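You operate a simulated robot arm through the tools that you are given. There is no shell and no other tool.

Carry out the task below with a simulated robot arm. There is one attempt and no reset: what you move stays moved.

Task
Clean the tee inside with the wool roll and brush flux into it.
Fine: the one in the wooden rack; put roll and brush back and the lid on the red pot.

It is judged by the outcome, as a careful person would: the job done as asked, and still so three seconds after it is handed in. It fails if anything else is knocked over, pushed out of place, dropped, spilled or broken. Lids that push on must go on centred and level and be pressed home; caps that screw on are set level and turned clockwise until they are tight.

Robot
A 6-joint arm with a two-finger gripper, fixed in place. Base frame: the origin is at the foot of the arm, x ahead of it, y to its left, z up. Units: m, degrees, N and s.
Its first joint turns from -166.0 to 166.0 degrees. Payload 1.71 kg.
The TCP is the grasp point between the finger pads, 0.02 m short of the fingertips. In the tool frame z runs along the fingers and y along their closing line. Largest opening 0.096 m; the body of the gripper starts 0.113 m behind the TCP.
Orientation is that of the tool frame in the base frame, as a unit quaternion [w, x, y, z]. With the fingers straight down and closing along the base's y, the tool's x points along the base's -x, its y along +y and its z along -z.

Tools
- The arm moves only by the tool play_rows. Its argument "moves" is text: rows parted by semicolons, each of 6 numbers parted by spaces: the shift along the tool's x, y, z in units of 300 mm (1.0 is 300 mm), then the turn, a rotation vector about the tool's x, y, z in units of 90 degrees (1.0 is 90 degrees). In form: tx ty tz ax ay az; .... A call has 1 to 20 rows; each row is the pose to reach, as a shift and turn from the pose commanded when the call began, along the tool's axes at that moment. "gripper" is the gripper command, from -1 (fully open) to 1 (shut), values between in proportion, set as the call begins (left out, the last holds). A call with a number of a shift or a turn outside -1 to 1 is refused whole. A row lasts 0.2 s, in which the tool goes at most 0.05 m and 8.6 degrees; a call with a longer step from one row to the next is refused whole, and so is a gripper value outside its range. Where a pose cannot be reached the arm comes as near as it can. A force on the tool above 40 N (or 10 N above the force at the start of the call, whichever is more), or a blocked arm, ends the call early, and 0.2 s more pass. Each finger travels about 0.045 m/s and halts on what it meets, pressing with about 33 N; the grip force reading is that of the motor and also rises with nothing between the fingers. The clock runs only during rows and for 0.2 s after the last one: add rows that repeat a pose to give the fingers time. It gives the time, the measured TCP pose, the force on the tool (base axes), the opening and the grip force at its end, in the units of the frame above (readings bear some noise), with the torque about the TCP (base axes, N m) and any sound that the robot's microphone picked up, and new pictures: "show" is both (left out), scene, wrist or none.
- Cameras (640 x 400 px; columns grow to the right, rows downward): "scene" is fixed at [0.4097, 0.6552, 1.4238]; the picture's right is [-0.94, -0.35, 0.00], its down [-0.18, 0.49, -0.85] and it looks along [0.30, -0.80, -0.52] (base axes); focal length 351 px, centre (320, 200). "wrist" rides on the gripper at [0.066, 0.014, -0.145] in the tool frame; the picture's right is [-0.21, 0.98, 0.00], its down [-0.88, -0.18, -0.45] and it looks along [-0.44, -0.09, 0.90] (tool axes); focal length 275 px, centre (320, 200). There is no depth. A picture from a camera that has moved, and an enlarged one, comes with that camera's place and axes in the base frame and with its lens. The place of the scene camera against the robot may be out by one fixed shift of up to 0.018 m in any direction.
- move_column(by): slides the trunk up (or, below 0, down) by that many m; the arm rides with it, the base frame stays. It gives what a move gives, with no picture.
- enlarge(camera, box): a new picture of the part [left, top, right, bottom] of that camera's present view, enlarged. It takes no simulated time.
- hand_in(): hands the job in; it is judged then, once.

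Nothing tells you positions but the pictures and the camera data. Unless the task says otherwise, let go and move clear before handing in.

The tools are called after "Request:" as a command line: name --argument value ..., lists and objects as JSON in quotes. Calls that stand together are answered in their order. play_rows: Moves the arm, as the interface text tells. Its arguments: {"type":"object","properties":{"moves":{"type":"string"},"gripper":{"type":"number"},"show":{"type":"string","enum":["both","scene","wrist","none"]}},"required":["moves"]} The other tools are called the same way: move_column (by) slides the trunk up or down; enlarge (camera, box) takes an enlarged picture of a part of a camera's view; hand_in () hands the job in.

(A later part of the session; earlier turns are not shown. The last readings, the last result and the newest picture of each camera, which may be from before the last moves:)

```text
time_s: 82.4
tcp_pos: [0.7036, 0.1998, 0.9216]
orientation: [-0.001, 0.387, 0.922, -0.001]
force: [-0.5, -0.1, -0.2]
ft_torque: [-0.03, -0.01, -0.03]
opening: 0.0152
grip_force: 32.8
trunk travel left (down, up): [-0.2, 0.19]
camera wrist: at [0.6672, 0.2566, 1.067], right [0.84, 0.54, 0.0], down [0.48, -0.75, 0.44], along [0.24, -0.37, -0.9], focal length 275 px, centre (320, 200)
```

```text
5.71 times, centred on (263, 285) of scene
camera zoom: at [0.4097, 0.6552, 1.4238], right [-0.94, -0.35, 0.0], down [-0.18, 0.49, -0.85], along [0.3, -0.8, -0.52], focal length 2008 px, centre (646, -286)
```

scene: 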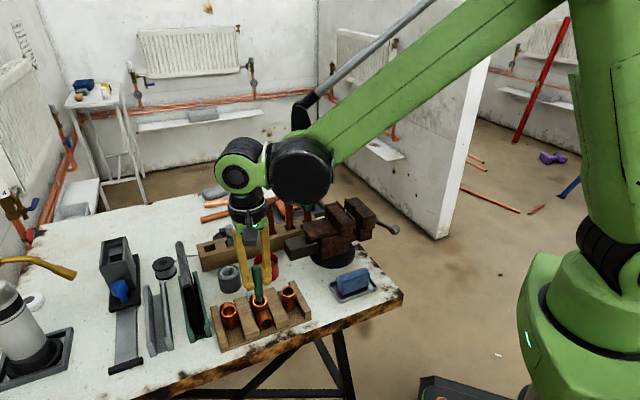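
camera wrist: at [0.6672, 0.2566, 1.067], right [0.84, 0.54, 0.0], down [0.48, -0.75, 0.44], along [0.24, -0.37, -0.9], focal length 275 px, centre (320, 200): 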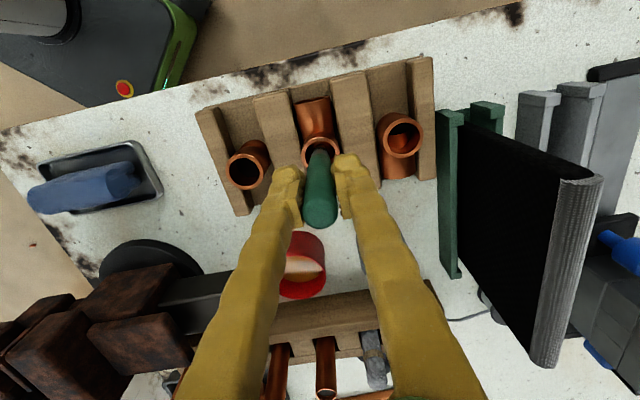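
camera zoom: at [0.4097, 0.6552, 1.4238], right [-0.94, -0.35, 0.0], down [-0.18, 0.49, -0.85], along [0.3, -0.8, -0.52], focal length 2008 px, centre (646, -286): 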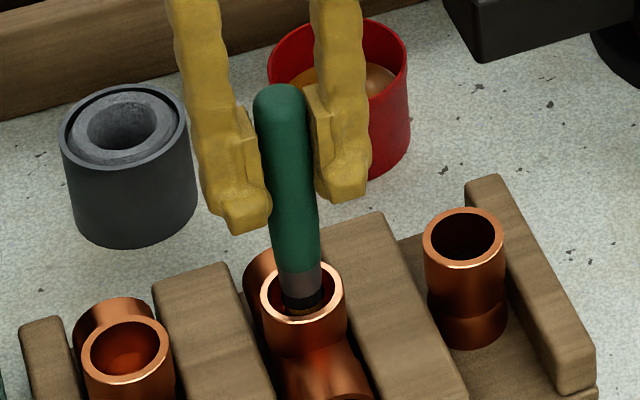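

The bristles are about 15 mm inside with no contact force. I'll brush round the bore with orbiting, twisting and short strokes.

Request:
play_rows --moves "0.0133 0 0 0 0 0.09; 0.0094 0.0094 -0.01 0 0 0.18; 0 0.0133 0 0 0 0.27; -0.0094 0.0094 -0.01 0 0 0.36; -0.0133 0 0 0 0 0.27; -0.0094 -0.0094 -0.01 0 0 0.18; 0 -0.0133 0 0 0 0.09; 0.0094 -0.0094 -0.01 0 0 0; 0.0133 0 0 0 0 -0.09; 0.0094 0.0094 -0.01 0 0 -0.18; 0 0.0133 0 0 0 -0.27; -0.0094 0.0094 -0.01 0 0 -0.36; -0.0133 0 0 0 0 -0.27; -0.0094 -0.0094 -0.01 0 0 -0.18; 0 -0.0133 0 0 0 -0.09; 0.0094 -0.0094 -0.01 0 0 0; 0 0 0 0 0 0; 0 0 -0.02 0 0 0; 0 0 0 0 0 0; 0 0 0 0 0 0" --show "wrist"

Request:
enlarge --camera "wrist" --box '[260, 110, 388, 190]'

Request:
enlarge --camera "scene" --box '[215, 250, 311, 320]'

```text
time_s: 86.6
tcp_pos: [0.7032, 0.2009, 0.9206]
orientation: [-0.002, 0.387, 0.922, 0.0]
force: [-0.4, -0.2, -0.6]
ft_torque: [0.01, 0.04, 0.04]
opening: 0.0163
grip_force: 32.8
trunk travel left (down, up): [-0.2, 0.19]
camera wrist: at [0.6675, 0.257, 1.0667], right [0.84, 0.54, 0.0], down [0.48, -0.75, 0.44], along [0.24, -0.37, -0.9], focal length 275 px, centre (320, 200)
```

wrist: 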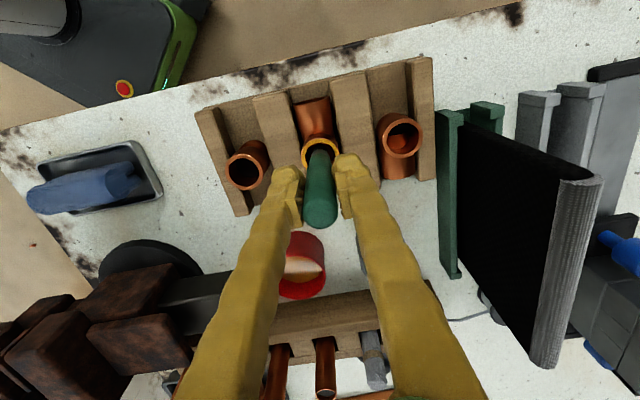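

```text
5.00 times, centred on (324, 150) of wrist
camera zoom: at [0.6675, 0.257, 1.0667], right [0.84, 0.54, 0.0], down [0.48, -0.75, 0.44], along [0.24, -0.37, -0.9], focal length 1376 px, centre (300, 450)
```

zoom: 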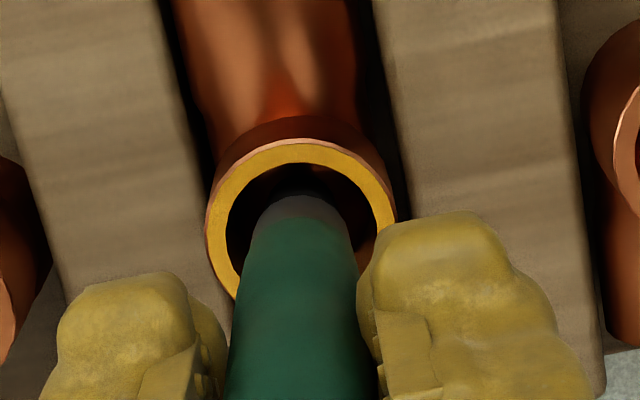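

```text
5.71 times, centred on (263, 285) of scene
camera zoom: at [0.4097, 0.6552, 1.4238], right [-0.94, -0.35, 0.0], down [-0.18, 0.49, -0.85], along [0.3, -0.8, -0.52], focal length 2008 px, centre (646, -286)
```

zoom: 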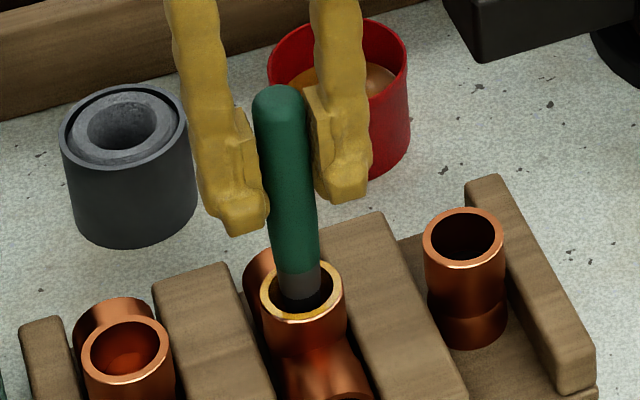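

A ring of amber flux now coats the tee's mouth and bore. I'll withdraw the brush straight up and inspect.

Request:
play_rows --moves "0 0 -0.03 0 0 0; 0 0 -0.07 0 0 0; 0 0 -0.14 0 0 0; 0 0 -0.24 0 0 0; 0 0 -0.35 0 0 0; 0 0 -0.35 0 0 0" --show "wrist"

Request:
enlarge --camera "wrist" --box '[240, 80, 400, 180]'

Request:
enlarge --camera "scene" --box '[205, 235, 325, 335]'

```text
time_s: 88.0
tcp_pos: [0.7037, 0.2011, 1.0255]
orientation: [0.0, 0.387, 0.922, 0.0]
force: [-0.4, 0.1, -0.3]
ft_torque: [0.03, -0.03, 0.01]
opening: 0.0163
grip_force: 32.4
trunk travel left (down, up): [-0.2, 0.19]
camera wrist: at [0.6686, 0.2571, 1.172], right [0.84, 0.54, 0.0], down [0.48, -0.75, 0.44], along [0.24, -0.37, -0.9], focal length 275 px, centre (320, 200)
```

wrist: 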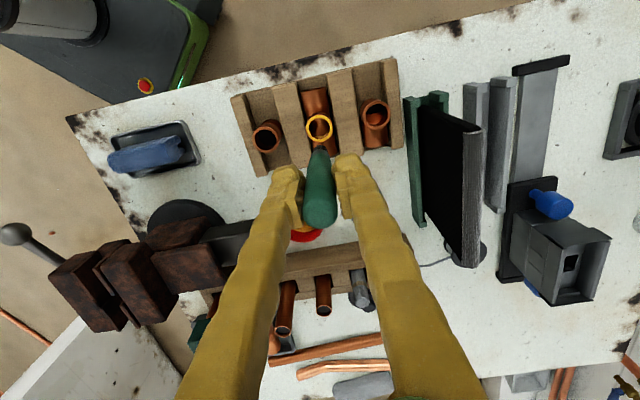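

```text
4.00 times, centred on (320, 130) of wrist
camera zoom: at [0.6686, 0.2571, 1.172], right [0.84, 0.54, 0.0], down [0.48, -0.75, 0.44], along [0.24, -0.37, -0.9], focal length 1101 px, centre (320, 480)
```

zoom: 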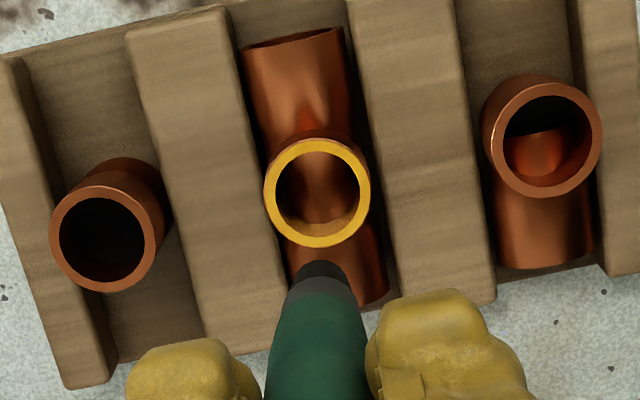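

```text
4.00 times, centred on (265, 285) of scene
camera zoom: at [0.4097, 0.6552, 1.4238], right [-0.94, -0.35, 0.0], down [-0.18, 0.49, -0.85], along [0.3, -0.8, -0.52], focal length 1405 px, centre (540, -140)
```

zoom: 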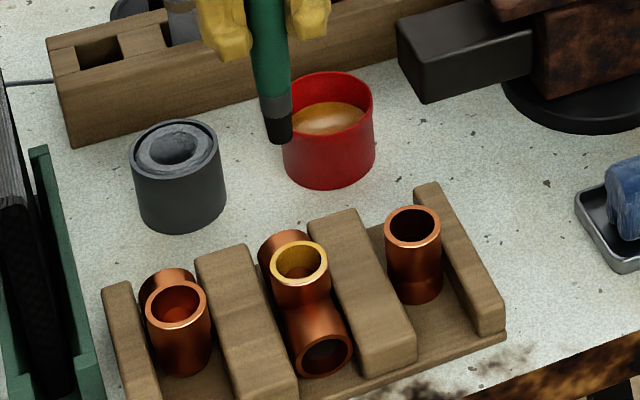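

The tee is fluxed and in place. Now the brush goes back to its slot at the end of the block.

Request:
play_rows --moves "-0.127 0.037 0 0 0 0; -0.254 0.074 0 0 0 0; -0.381 0.111 0 0 0 0; -0.508 0.148 0 0 0 0; -0.635 0.186 0 0 0 0; -0.762 0.223 0 0 0 0; -0.762 0.223 0 0 0 0; -0.762 0.223 0 0 0 0" --show "wrist"

Request:
enlarge --camera "wrist" --box '[240, 90, 400, 190]'

Request:
enlarge --camera "scene" --box '[170, 170, 290, 270]'

```text
time_s: 89.8
tcp_pos: [0.9119, 0.0841, 1.0262]
orientation: [0.0, 0.386, 0.922, -0.001]
force: [0.0, -0.3, -1.2]
ft_torque: [0.0, -0.01, -0.01]
opening: 0.0166
grip_force: 33.2
trunk travel left (down, up): [-0.2, 0.19]
camera wrist: at [0.8762, 0.1402, 1.1717], right [0.84, 0.54, 0.0], down [0.48, -0.75, 0.44], along [0.24, -0.37, -0.9], focal length 275 px, centre (320, 200)
```

wrist: 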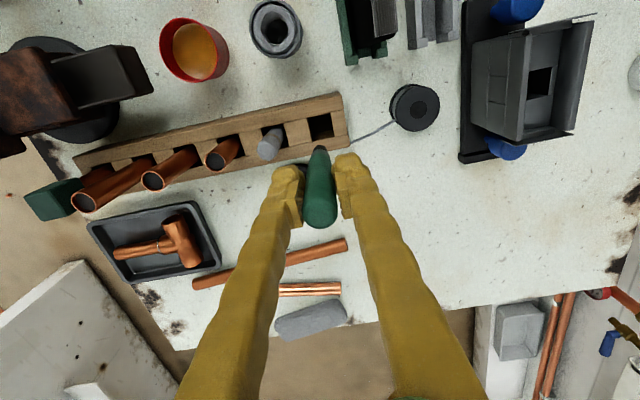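

```text
4.00 times, centred on (320, 140) of wrist
camera zoom: at [0.8762, 0.1402, 1.1717], right [0.84, 0.54, 0.0], down [0.48, -0.75, 0.44], along [0.24, -0.37, -0.9], focal length 1101 px, centre (320, 440)
```

zoom: 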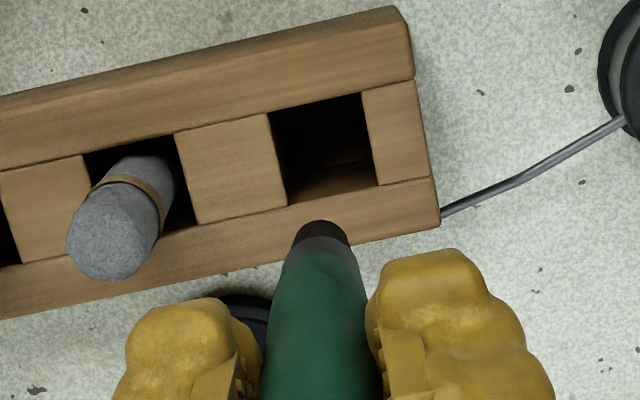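

```text
4.00 times, centred on (230, 220) of scene
camera zoom: at [0.4097, 0.6552, 1.4238], right [-0.94, -0.35, 0.0], down [-0.18, 0.49, -0.85], along [0.3, -0.8, -0.52], focal length 1405 px, centre (680, 120)
```

zoom: 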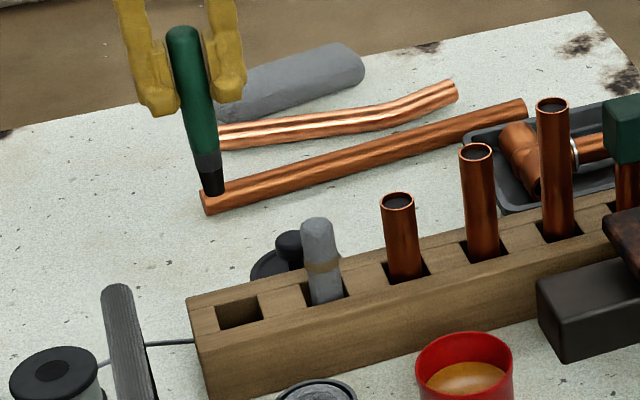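

The slot is lined up (about 2 mm to correct). Lowering the brush into the slot.

Request:
play_rows --moves "0.0053 0.004 0.1 0 0 0; 0.0053 0.004 0.2 0 0 0; 0.0053 0.004 0.27 0 0 0; 0.0053 0.004 0.33 0 0 0; 0.0053 0.004 0.38 0 0 0; 0.0053 0.004 0.415 0 0 0; 0.0053 0.004 0.415 0 0 0" --show "wrist"

Request:
enlarge --camera "wrist" --box '[240, 110, 400, 210]'

Request:
enlarge --camera "scene" --box '[180, 200, 276, 270]'

```text
time_s: 91.4
tcp_pos: [0.9097, 0.0869, 0.9036]
orientation: [-0.001, 0.387, 0.922, -0.001]
force: [-0.5, -0.2, -0.6]
ft_torque: [-0.01, -0.01, 0.05]
opening: 0.0162
grip_force: 33.2
trunk travel left (down, up): [-0.2, 0.19]
camera wrist: at [0.8751, 0.1427, 1.0473], right [0.84, 0.54, 0.0], down [0.48, -0.75, 0.44], along [0.24, -0.37, -0.9], focal length 275 px, centre (320, 200)
```

wrist: 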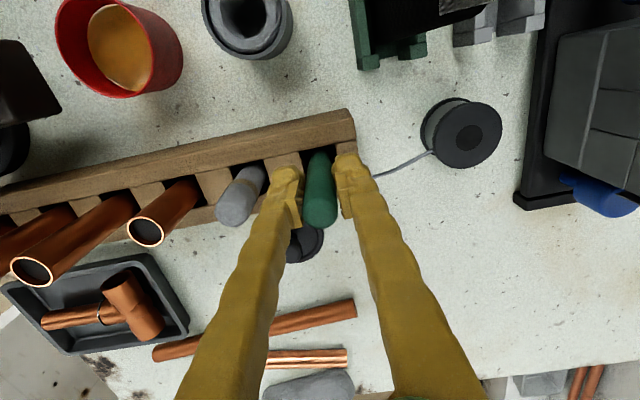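

```text
4.00 times, centred on (320, 160) of wrist
camera zoom: at [0.8751, 0.1427, 1.0473], right [0.84, 0.54, 0.0], down [0.48, -0.75, 0.44], along [0.24, -0.37, -0.9], focal length 1101 px, centre (320, 360)
```

zoom: 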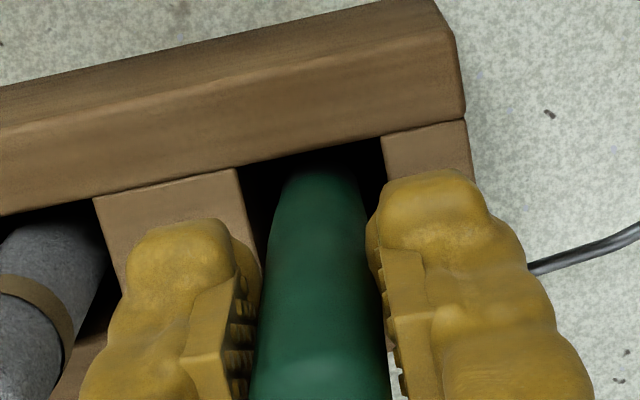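

```text
5.71 times, centred on (228, 235) of scene
camera zoom: at [0.4097, 0.6552, 1.4238], right [-0.94, -0.35, 0.0], down [-0.18, 0.49, -0.85], along [0.3, -0.8, -0.52], focal length 2008 px, centre (846, 0)
```

zoom: 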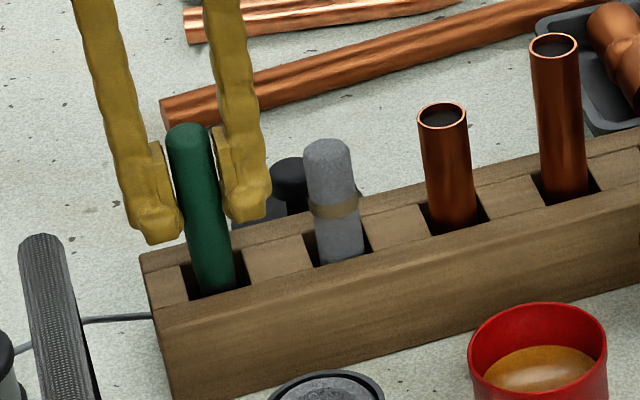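

The brush is inside its slot. Lowering to the floor of the slot in small steps.

Request:
play_rows --moves "0 0 0.012 0 0 0; 0 0 0.024 0 0 0; 0 0 0.03 0 0 0; 0 0 0.03 0 0 0" --show "none"

Request:
play_rows --moves "0 0 0.005 0 0 0; 0 0 0.01 0 0 0; 0 0 0.01 0 0 0" --show "none"

```text
time_s: 92.4
tcp_pos: [0.9103, 0.0872, 0.8933]
orientation: [0.0, 0.387, 0.922, -0.001]
force: [0.5, 0.1, 9.3]
ft_torque: [-0.03, -0.07, 0.02]
opening: 0.0164
grip_force: 33.1
trunk travel left (down, up): [-0.2, 0.19]
```

```text
time_s: 93.2
tcp_pos: [0.909, 0.0866, 0.8925]
orientation: [0.0, 0.386, 0.922, 0.0]
force: [-0.3, 0.1, 30.6]
ft_torque: [-0.02, -0.06, 0.0]
opening: 0.0164
grip_force: 32.9
trunk travel left (down, up): [-0.2, 0.19]
```

The brush has bottomed. I'll relieve the push, open, and rise clear.

Request:
play_rows --moves "0 0 -0.004 0 0 0; 0 0 -0.008 0 0 0; 0 0 -0.008 0 0 0" --show "none"

Request:
play_rows --moves "0 0 0 0 0 0; 0 0 0 0 0 0; 0 0 0 0 0 0; 0 0 0 0 0 0; 0 0 -0.1 0 0 0; 0 0 -0.2 0 0 0; 0 0 -0.3 0 0 0; 0 0 -0.38 0 0 0; 0 0 -0.38 0 0 0" --gripper 0.06 --show "both"

Request:
enlarge --camera "wrist" --box '[240, 90, 400, 190]'

Request:
enlarge --camera "scene" --box '[180, 200, 276, 270]'

```text
time_s: 94.0
tcp_pos: [0.9099, 0.0866, 0.8921]
orientation: [0.0, 0.387, 0.922, 0.0]
force: [0.3, 0.4, 0.2]
ft_torque: [0.01, 0.01, -0.01]
opening: 0.0163
grip_force: 32.2
trunk travel left (down, up): [-0.2, 0.19]
```

```text
time_s: 96.0
tcp_pos: [0.9102, 0.087, 1.0069]
orientation: [0.0, 0.387, 0.922, -0.001]
force: [-0.6, 0.7, -1.0]
ft_torque: [0.0, -0.01, 0.02]
opening: 0.0452
grip_force: 0.0
trunk travel left (down, up): [-0.2, 0.19]
camera wrist: at [0.8749, 0.1429, 1.1517], right [0.84, 0.54, 0.0], down [0.48, -0.75, 0.44], along [0.24, -0.37, -0.9], focal length 275 px, centre (320, 200)
```

scene: 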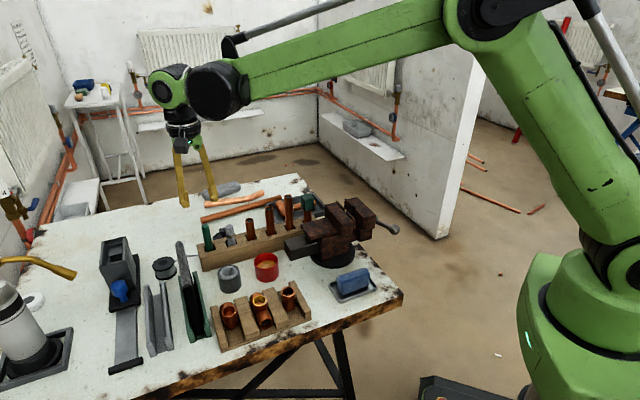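
wrist: 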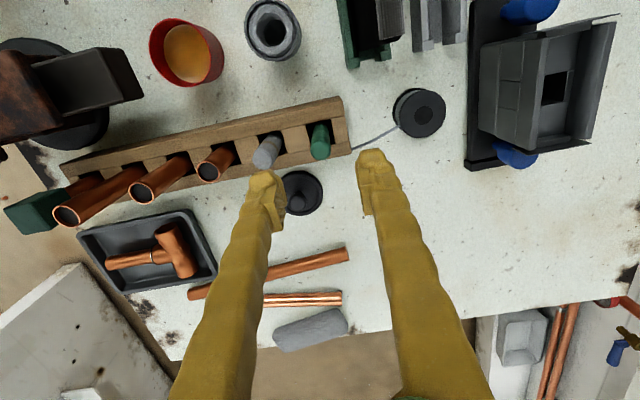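

```text
4.00 times, centred on (320, 140) of wrist
camera zoom: at [0.8749, 0.1429, 1.1517], right [0.84, 0.54, 0.0], down [0.48, -0.75, 0.44], along [0.24, -0.37, -0.9], focal length 1101 px, centre (320, 440)
```

zoom: 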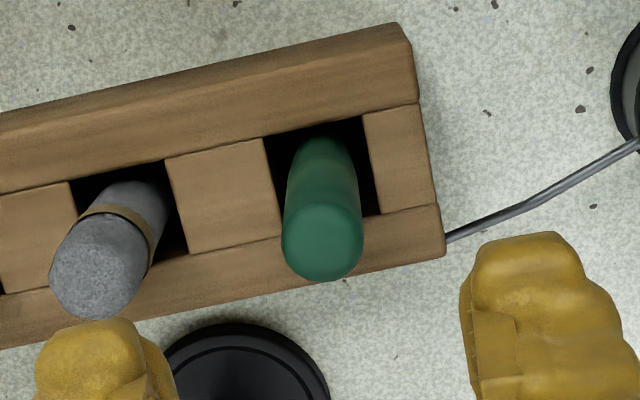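

```text
5.71 times, centred on (228, 235) of scene
camera zoom: at [0.4097, 0.6552, 1.4238], right [-0.94, -0.35, 0.0], down [-0.18, 0.49, -0.85], along [0.3, -0.8, -0.52], focal length 2008 px, centre (846, 0)
```

zoom: 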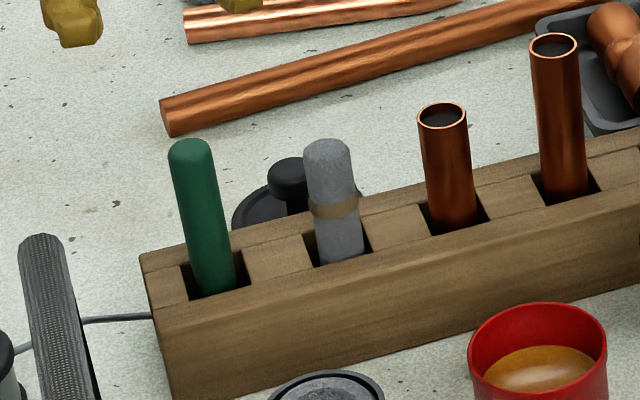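

Brush and roll are both back upright in their slots. Now I fetch the lid: hovering above it to locate its knob.

Request:
play_rows --moves "-0.1 -0.054 0 0 0 0; -0.2 -0.108 0 0 0 0; -0.291 -0.162 0 0 0 0; -0.291 -0.162 0 0 0 0; -0.291 -0.162 0 0 0 0" --gripper -0.25 --show "wrist"

Request:
enlarge --camera "wrist" --box '[240, 70, 400, 170]'

```text
time_s: 97.2
tcp_pos: [0.9369, -0.01, 1.0065]
orientation: [-0.002, 0.386, 0.922, 0.0]
force: [0.0, 0.3, -0.2]
ft_torque: [0.01, -0.01, -0.01]
opening: 0.0599
grip_force: 0.1
trunk travel left (down, up): [-0.2, 0.19]
camera wrist: at [0.9018, 0.0466, 1.1509], right [0.84, 0.54, 0.0], down [0.48, -0.75, 0.44], along [0.24, -0.37, -0.9], focal length 275 px, centre (320, 200)
```

wrist: 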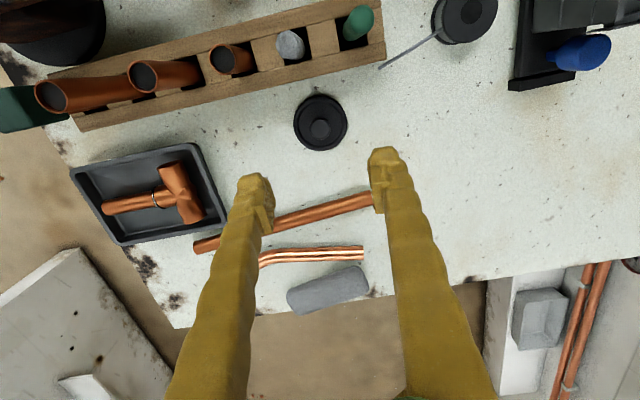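

```text
4.00 times, centred on (320, 120) of wrist
camera zoom: at [0.9018, 0.0466, 1.1509], right [0.84, 0.54, 0.0], down [0.48, -0.75, 0.44], along [0.24, -0.37, -0.9], focal length 1101 px, centre (320, 520)
```

zoom: 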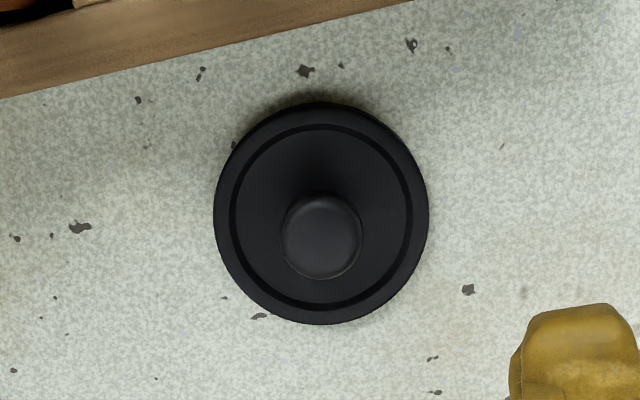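

The lid's knob is centred within about 1 mm. Descending to grip it as before.

Request:
play_rows --moves "-0.0027 0 0.12 0 0 0; -0.0027 0 0.24 0 0 0; -0.0027 0 0.36 0 0 0; -0.0027 0 0.47 0 0 0; -0.0027 0 0.55 0 0 0; -0.0027 0 0.583 0 0 0; -0.0027 0 0.583 0 0 0; -0.0027 0 0.583 0 0 0" --show "wrist"

Request:
enlarge --camera "wrist" --box '[240, 130, 400, 230]'

```text
time_s: 99.0
tcp_pos: [0.9378, -0.0096, 0.8315]
orientation: [-0.001, 0.387, 0.922, 0.0]
force: [0.2, -0.8, 1.0]
ft_torque: [-0.05, -0.02, -0.01]
opening: 0.0603
grip_force: 0.1
trunk travel left (down, up): [-0.2, 0.19]
camera wrist: at [0.902, 0.0459, 0.9767], right [0.84, 0.54, 0.0], down [0.48, -0.75, 0.44], along [0.24, -0.37, -0.9], focal length 275 px, centre (320, 200)
```

wrist: 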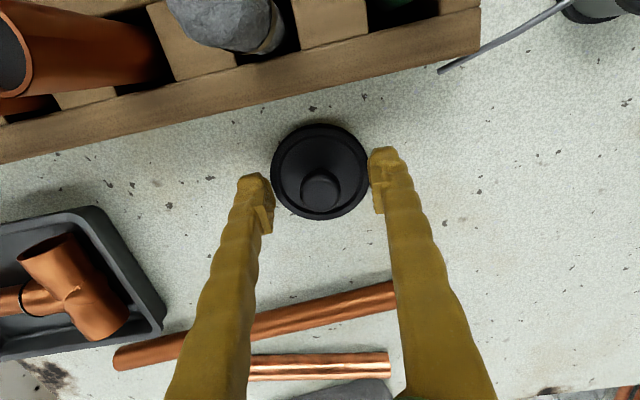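

```text
4.00 times, centred on (320, 180) of wrist
camera zoom: at [0.902, 0.0459, 0.9767], right [0.84, 0.54, 0.0], down [0.48, -0.75, 0.44], along [0.24, -0.37, -0.9], focal length 1101 px, centre (320, 280)
```

zoom: 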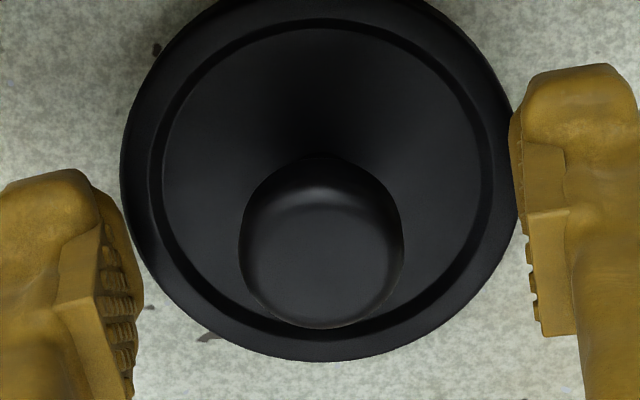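

The grip position matches the earlier one. Closing on the knob.

Request:
play_rows --moves "0 0 0 0 0 0; 0 0 0 0 0 0; 0 0 0 0 0 0; 0 0 0 0 0 0; 0 0 0 0 0 0; 0 0 0 0 0 0" --gripper 1 --show "none"

Request:
play_rows --moves "0 0 -0.06 0 0 0; 0 0 -0.16 0 0 0; 0 0 -0.28 0 0 0; 0 0 -0.4 0 0 0; 0 0 -0.5 0 0 0; 0 0 -0.6 0 0 0; 0 0 -0.6 0 0 0" --show "both"

Request:
enlarge --camera "wrist" --box '[250, 100, 390, 240]'

Request:
enlarge --camera "scene" --box '[170, 150, 266, 220]'

```text
time_s: 100.4
tcp_pos: [0.9383, -0.0105, 0.8317]
orientation: [0.0, 0.387, 0.922, -0.001]
force: [-0.1, 0.0, 0.2]
ft_torque: [0.0, -0.03, -0.02]
opening: 0.0171
grip_force: 33.4
trunk travel left (down, up): [-0.2, 0.19]
```

```text
time_s: 102.0
tcp_pos: [0.9377, -0.0105, 1.0111]
orientation: [0.0, 0.387, 0.922, -0.001]
force: [0.0, 0.2, -0.4]
ft_torque: [0.0, 0.0, -0.01]
opening: 0.0174
grip_force: 32.8
trunk travel left (down, up): [-0.2, 0.19]
camera wrist: at [0.9017, 0.046, 1.1568], right [0.84, 0.54, 0.0], down [0.48, -0.75, 0.44], along [0.24, -0.37, -0.9], focal length 275 px, centre (320, 200)
```

scene: 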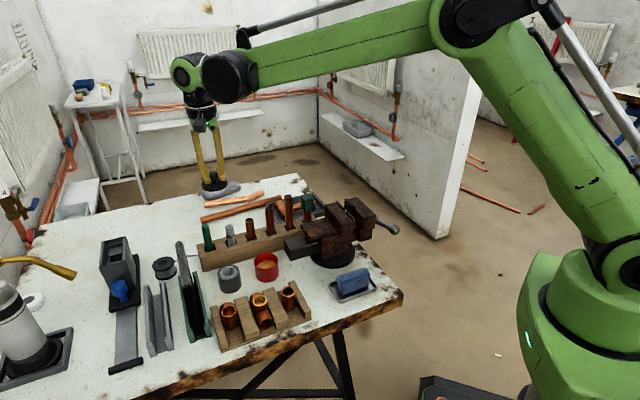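
wrist: 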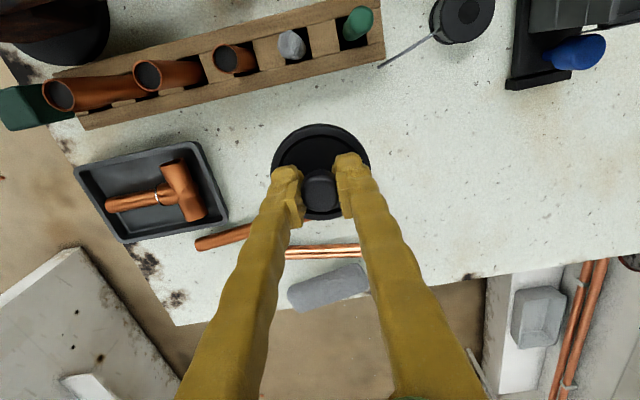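

```text
2.86 times, centred on (320, 170) of wrist
camera zoom: at [0.9017, 0.046, 1.1568], right [0.84, 0.54, 0.0], down [0.48, -0.75, 0.44], along [0.24, -0.37, -0.9], focal length 786 px, centre (320, 286)
```

zoom: 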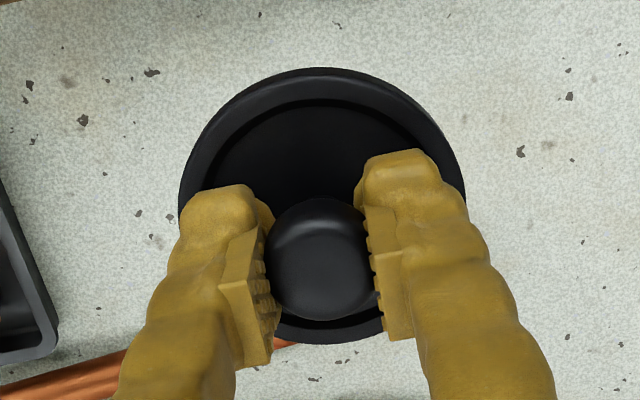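

```text
5.71 times, centred on (218, 185) of scene
camera zoom: at [0.4097, 0.6552, 1.4238], right [-0.94, -0.35, 0.0], down [-0.18, 0.49, -0.85], along [0.3, -0.8, -0.52], focal length 2008 px, centre (903, 286)
```

zoom: 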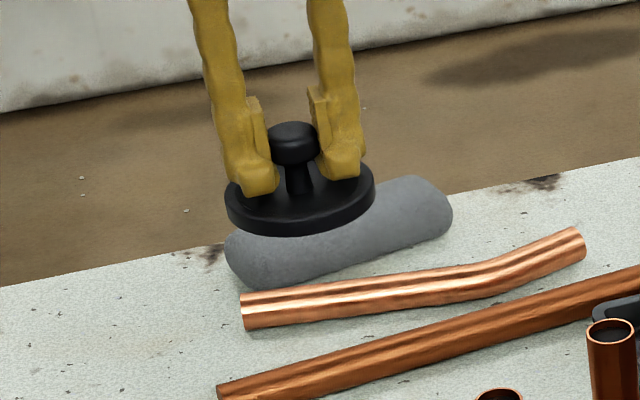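

The lid hangs level in the grip. I'll bring it back over the pot, aiming at the pot axis measured before (about 0.7546, 0.0765 for the TCP).

Request:
play_rows --moves "0.127 -0.046 0 0 0 0; 0.254 -0.093 0 0 0 0; 0.38 -0.139 0 0 0 0; 0.507 -0.186 0 0 0 0; 0.634 -0.2325 0 0 0 0; 0.634 -0.2325 0 0 0 0; 0.634 -0.2325 0 0 0 0" --show "both"

Request:
enlarge --camera "wrist" --box '[240, 80, 400, 230]'

Request:
enlarge --camera "scene" --box '[215, 190, 311, 290]'

```text
time_s: 103.6
tcp_pos: [0.7553, 0.0765, 1.0132]
orientation: [-0.001, 0.386, 0.922, -0.001]
force: [-0.3, -0.4, -0.3]
ft_torque: [-0.04, 0.0, -0.02]
opening: 0.0173
grip_force: 33.3
trunk travel left (down, up): [-0.2, 0.19]
camera wrist: at [0.7193, 0.1323, 1.1572], right [0.84, 0.54, 0.0], down [0.48, -0.75, 0.44], along [0.24, -0.37, -0.9], focal length 275 px, centre (320, 200)
```

scene: 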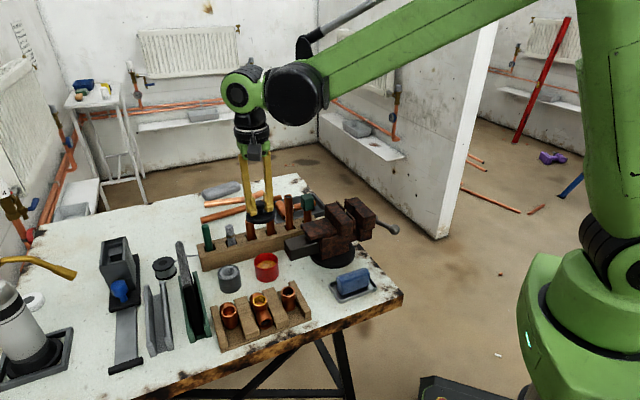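
wrist: 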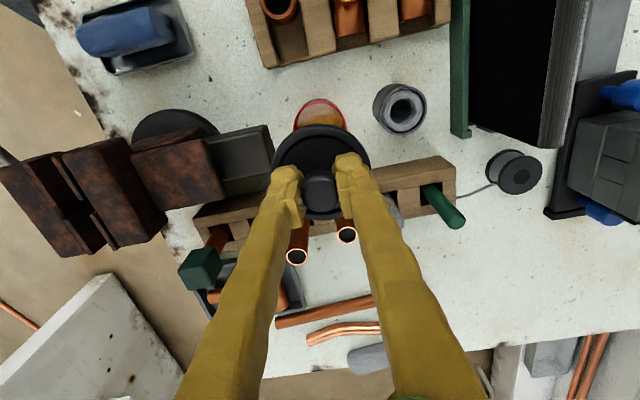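

```text
2.67 times, centred on (320, 155) of wrist
camera zoom: at [0.7193, 0.1323, 1.1572], right [0.84, 0.54, 0.0], down [0.48, -0.75, 0.44], along [0.24, -0.37, -0.9], focal length 734 px, centre (320, 320)
```

zoom: 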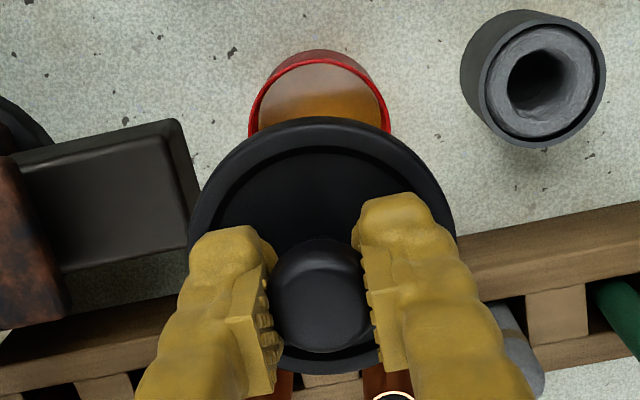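

```text
4.00 times, centred on (263, 240) of scene
camera zoom: at [0.4097, 0.6552, 1.4238], right [-0.94, -0.35, 0.0], down [-0.18, 0.49, -0.85], along [0.3, -0.8, -0.52], focal length 1405 px, centre (548, 40)
```

zoom: 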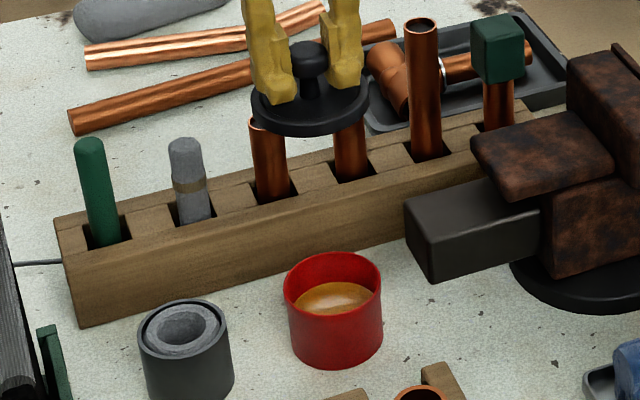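

The lid is over the pot. I'll lower to about 2.5 cm above seating and check the alignment.

Request:
play_rows --moves "0 0 0.1 0 0 0; 0 0 0.2 0 0 0; 0 0 0.3 0 0 0; 0 0 0.37 0 0 0; 0 0 0.37 0 0 0; 0 0 0.37 0 0 0" --show "both"

Request:
enlarge --camera "wrist" --box '[250, 100, 390, 240]'

Request:
enlarge --camera "scene" --box '[215, 220, 311, 290]'

```text
time_s: 105.0
tcp_pos: [0.7534, 0.0761, 0.9004]
orientation: [-0.001, 0.387, 0.922, 0.0]
force: [-0.8, 0.2, 0.2]
ft_torque: [0.01, 0.01, 0.02]
opening: 0.0169
grip_force: 33.0
trunk travel left (down, up): [-0.2, 0.19]
camera wrist: at [0.7185, 0.1322, 1.0457], right [0.84, 0.54, 0.0], down [0.48, -0.75, 0.44], along [0.24, -0.37, -0.9], focal length 275 px, centre (320, 200)
```

scene: 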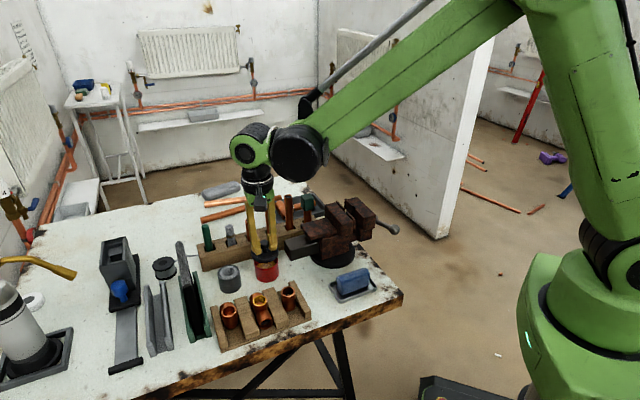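
wrist: 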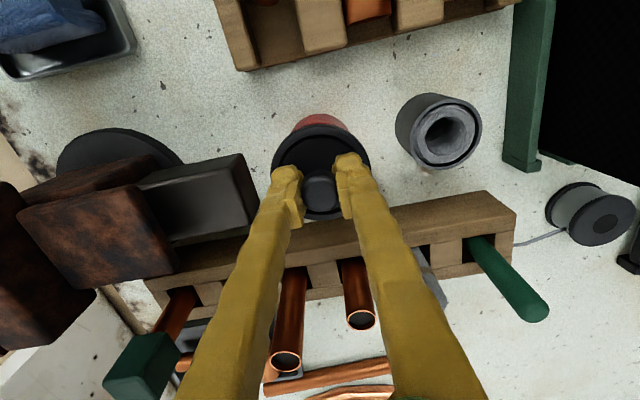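

```text
2.86 times, centred on (320, 170) of wrist
camera zoom: at [0.7185, 0.1322, 1.0457], right [0.84, 0.54, 0.0], down [0.48, -0.75, 0.44], along [0.24, -0.37, -0.9], focal length 786 px, centre (320, 286)
```

zoom: 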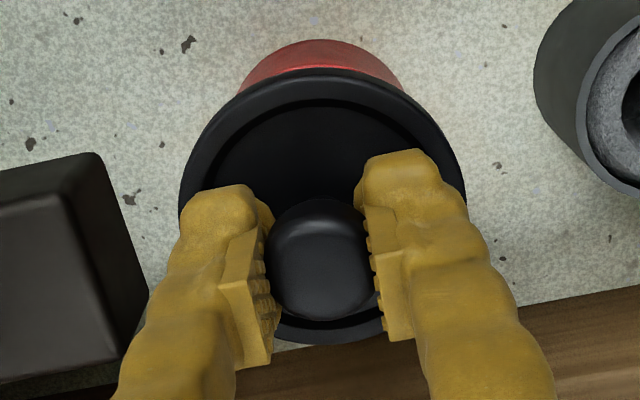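

```text
5.71 times, centred on (263, 255) of scene
camera zoom: at [0.4097, 0.6552, 1.4238], right [-0.94, -0.35, 0.0], down [-0.18, 0.49, -0.85], along [0.3, -0.8, -0.52], focal length 2008 px, centre (646, -114)
```

zoom: 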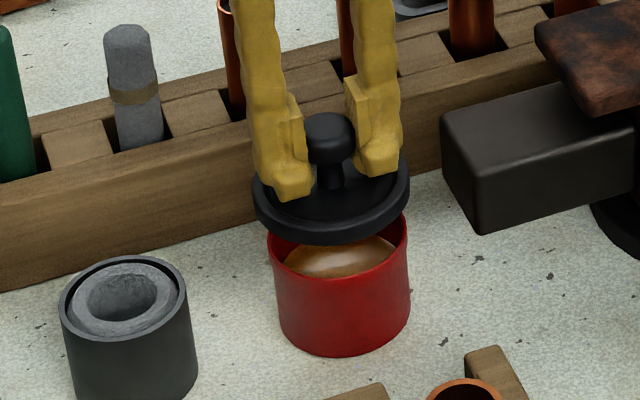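

Lid and pot are aligned within about 1 mm. Lowering to first contact, then I'll press it home.

Request:
play_rows --moves "0 0 0.02 0 0 0; 0 0 0.04 0 0 0; 0 0 0.054 0 0 0; 0 0 0.054 0 0 0" --show "none"

Request:
enlarge --camera "scene" --box '[215, 220, 311, 290]'

Request:
enlarge --camera "wrist" --box '[250, 100, 390, 240]'

```text
time_s: 106.0
tcp_pos: [0.7546, 0.0766, 0.8849]
orientation: [-0.001, 0.386, 0.922, -0.001]
force: [-0.3, -0.2, 0.1]
ft_torque: [0.02, 0.0, -0.04]
opening: 0.017
grip_force: 33.0
trunk travel left (down, up): [-0.2, 0.19]
```

```text
5.71 times, centred on (263, 255) of scene
camera zoom: at [0.4097, 0.6552, 1.4238], right [-0.94, -0.35, 0.0], down [-0.18, 0.49, -0.85], along [0.3, -0.8, -0.52], focal length 2008 px, centre (646, -114)
```

zoom: 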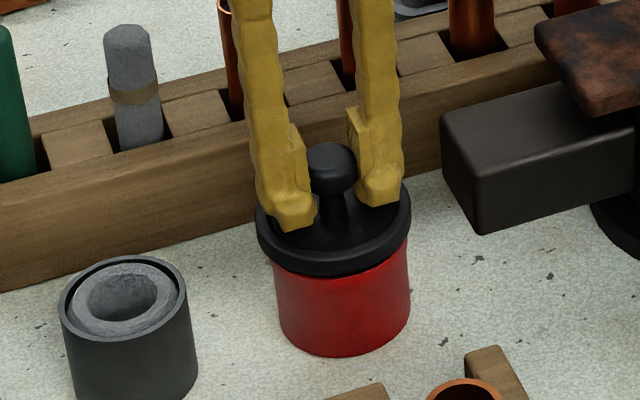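

```text
2.86 times, centred on (320, 170) of wrist
camera zoom: at [0.7188, 0.1324, 1.0294], right [0.84, 0.54, 0.0], down [0.48, -0.75, 0.44], along [0.24, -0.37, -0.9], focal length 786 px, centre (320, 286)
```

zoom: 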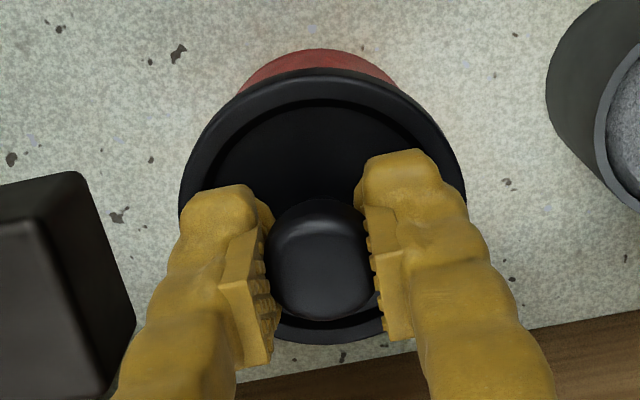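

Alignment looks right. Pressing down in small steps and listening for the snap.

Request:
play_rows --moves "0 0 0.01 0 0 0; 0 0 0.02 0 0 0; 0 0 0.02 0 0 0" --show "none"

Request:
play_rows --moves "0 0 0.008 0 0 0; 0 0 0.015 0 0 0; 0 0 0.015 0 0 0" --show "none"

```text
time_s: 106.8
tcp_pos: [0.7541, 0.0765, 0.8784]
orientation: [-0.002, 0.387, 0.922, 0.0]
force: [0.3, 0.1, -1.6]
ft_torque: [-0.03, 0.02, 0.03]
opening: 0.0171
grip_force: 33.5
trunk travel left (down, up): [-0.2, 0.19]
```

```text
time_s: 107.6
tcp_pos: [0.7536, 0.0762, 0.8743]
orientation: [-0.001, 0.387, 0.922, -0.002]
force: [-0.6, -0.9, -0.1]
ft_torque: [0.03, -0.02, 0.01]
opening: 0.0179
grip_force: 32.5
trunk travel left (down, up): [-0.2, 0.19]
```

Request:
play_rows --moves "0 0 0.007 0 0 0; 0 0 0.012 0 0 0; 0 0 0.012 0 0 0" --show "none"

Request:
enlarge --camera "scene" --box '[215, 220, 311, 290]'

```text
time_s: 108.4
tcp_pos: [0.7538, 0.0753, 0.8724]
orientation: [0.0, 0.387, 0.922, 0.0]
force: [3.7, -5.4, 29.9]
ft_torque: [-0.08, 0.02, 0.01]
opening: 0.0166
grip_force: 33.2
trunk travel left (down, up): [-0.2, 0.19]
heard: snap
```

```text
5.71 times, centred on (263, 255) of scene
camera zoom: at [0.4097, 0.6552, 1.4238], right [-0.94, -0.35, 0.0], down [-0.18, 0.49, -0.85], along [0.3, -0.8, -0.52], focal length 2008 px, centre (646, -114)
```

zoom: 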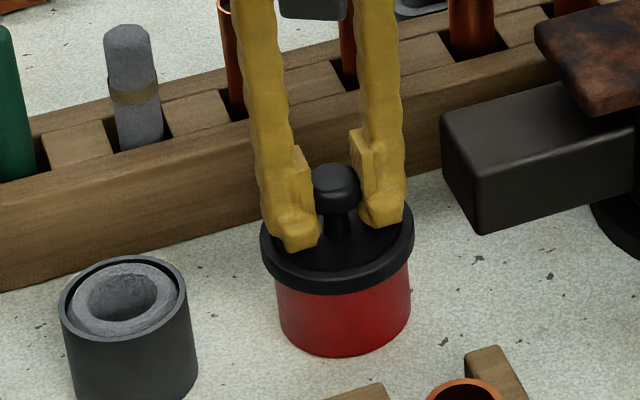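

A snap was heard with 30 N. I'll compare with the original seated picture at the same zoom.

Request:
enlarge --camera "scene" --box '[215, 230, 311, 290]'

Request:
enlarge --camera "wrist" --box '[260, 120, 388, 240]'

```text
6.67 times, centred on (263, 260) of scene
camera zoom: at [0.4097, 0.6552, 1.4238], right [-0.94, -0.35, 0.0], down [-0.18, 0.49, -0.85], along [0.3, -0.8, -0.52], focal length 2342 px, centre (700, -200)
```

zoom: 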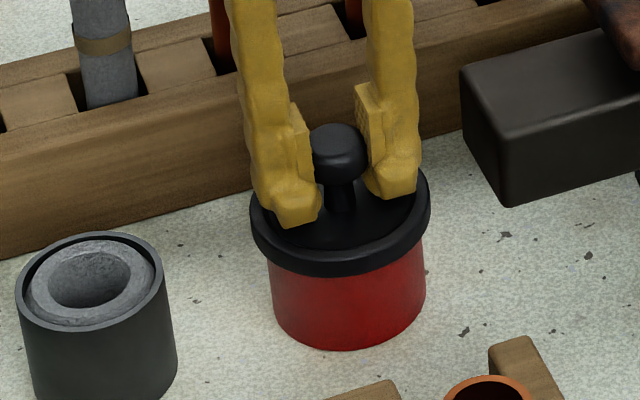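

```text
3.33 times, centred on (324, 180) of wrist
camera zoom: at [0.7181, 0.1318, 1.0174], right [0.84, 0.54, 0.0], down [0.48, -0.75, 0.44], along [0.24, -0.38, -0.9], focal length 918 px, centre (307, 267)
```

zoom: 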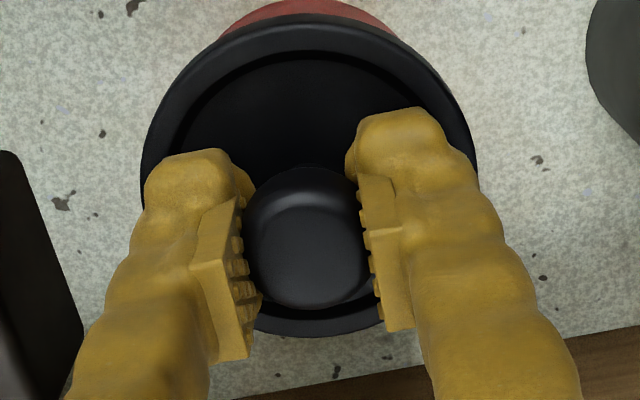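

The lid sits exactly as in the original picture, snapped home and level. I'll ease off, release the knob and rise clear.

Request:
play_rows --moves "0 0 -0.004 0 0 0; 0 0 -0.007 0 0 0; 0 0 -0.007 0 0 0" --show "none"

Request:
play_rows --moves "0 0 0 0 0 0; 0 0 0 0 0 0; 0 0 0 0 0 0; 0 0 0 0 0 0; 0 0 -0.08 0 0 0; 0 0 -0.18 0 0 0; 0 0 -0.3 0 0 0; 0 0 -0.44 0 0 0; 0 0 -0.44 0 0 0" --gripper -0.25 --show "both"

Request:
enlarge --camera "wrist" --box '[240, 90, 400, 190]'

Request:
enlarge --camera "scene" --box '[190, 200, 318, 330]'

```text
time_s: 109.2
tcp_pos: [0.7538, 0.0772, 0.8731]
orientation: [0.0, 0.387, 0.922, 0.0]
force: [-0.3, 0.6, -0.6]
ft_torque: [-0.04, 0.01, 0.01]
opening: 0.0169
grip_force: 33.1
trunk travel left (down, up): [-0.2, 0.19]
heard: snap
```

```text
time_s: 111.2
tcp_pos: [0.7534, 0.0759, 1.0071]
orientation: [-0.001, 0.387, 0.922, -0.001]
force: [-0.3, -0.3, 0.5]
ft_torque: [-0.01, -0.02, 0.0]
opening: 0.0603
grip_force: 0.1
trunk travel left (down, up): [-0.2, 0.19]
heard: snap
camera wrist: at [0.7185, 0.132, 1.151], right [0.84, 0.54, 0.0], down [0.48, -0.75, 0.44], along [0.24, -0.37, -0.9], focal length 275 px, centre (320, 200)
```

scene: 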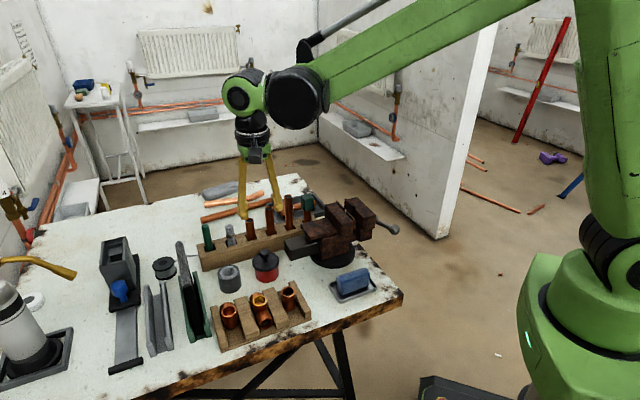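
wrist: 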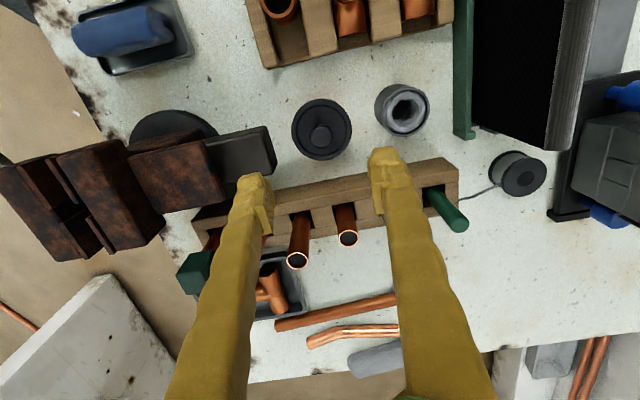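

```text
4.00 times, centred on (320, 140) of wrist
camera zoom: at [0.7185, 0.132, 1.151], right [0.84, 0.54, 0.0], down [0.48, -0.75, 0.44], along [0.24, -0.37, -0.9], focal length 1101 px, centre (320, 440)
```

zoom: 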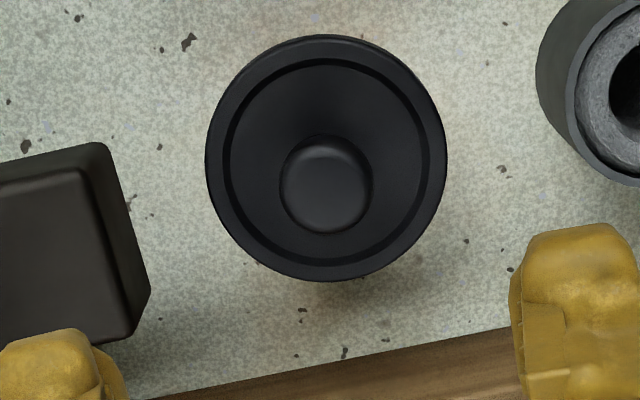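

```text
3.08 times, centred on (254, 265) of scene
camera zoom: at [0.4097, 0.6552, 1.4238], right [-0.94, -0.35, 0.0], down [-0.18, 0.49, -0.85], along [0.3, -0.8, -0.52], focal length 1081 px, centre (523, 0)
```

zoom: 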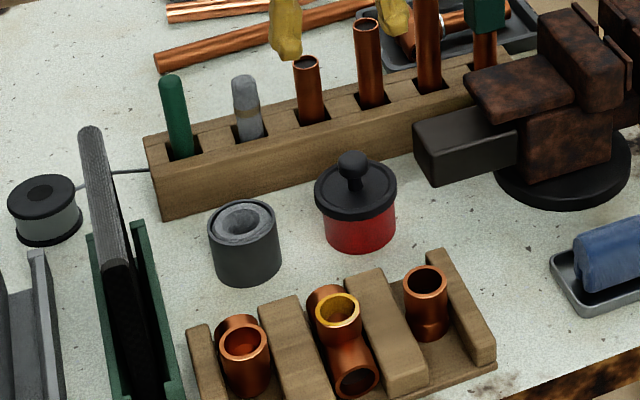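

Two more snaps were heard while easing off and releasing, so the lid may have lifted slightly. Let me look closely at how it sits.

Request:
enlarge --camera "scene" --box '[215, 230, 311, 290]'

Request:
enlarge --camera "scene" --box '[240, 240, 296, 290]'

```text
6.67 times, centred on (263, 260) of scene
camera zoom: at [0.4097, 0.6552, 1.4238], right [-0.94, -0.35, 0.0], down [-0.18, 0.49, -0.85], along [0.3, -0.8, -0.52], focal length 2342 px, centre (700, -200)
```

zoom: 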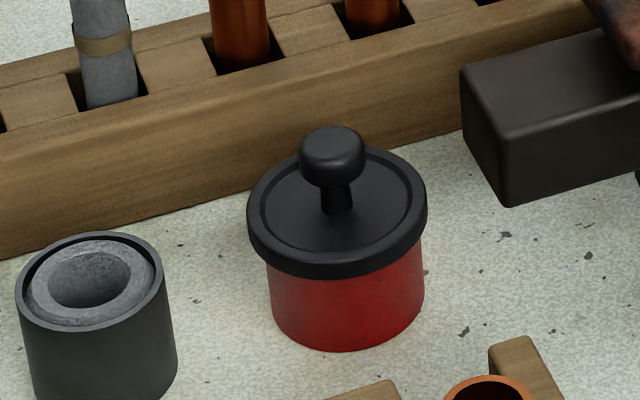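

```text
8.00 times, centred on (268, 265) of scene
camera zoom: at [0.4097, 0.6552, 1.4238], right [-0.94, -0.35, 0.0], down [-0.18, 0.49, -0.85], along [0.3, -0.8, -0.52], focal length 2811 px, centre (736, -320)
```

zoom: 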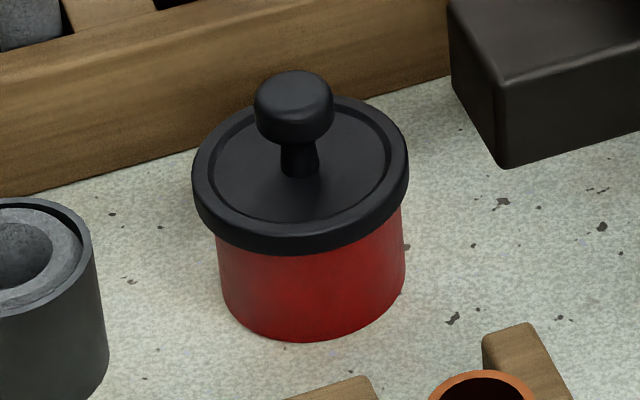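

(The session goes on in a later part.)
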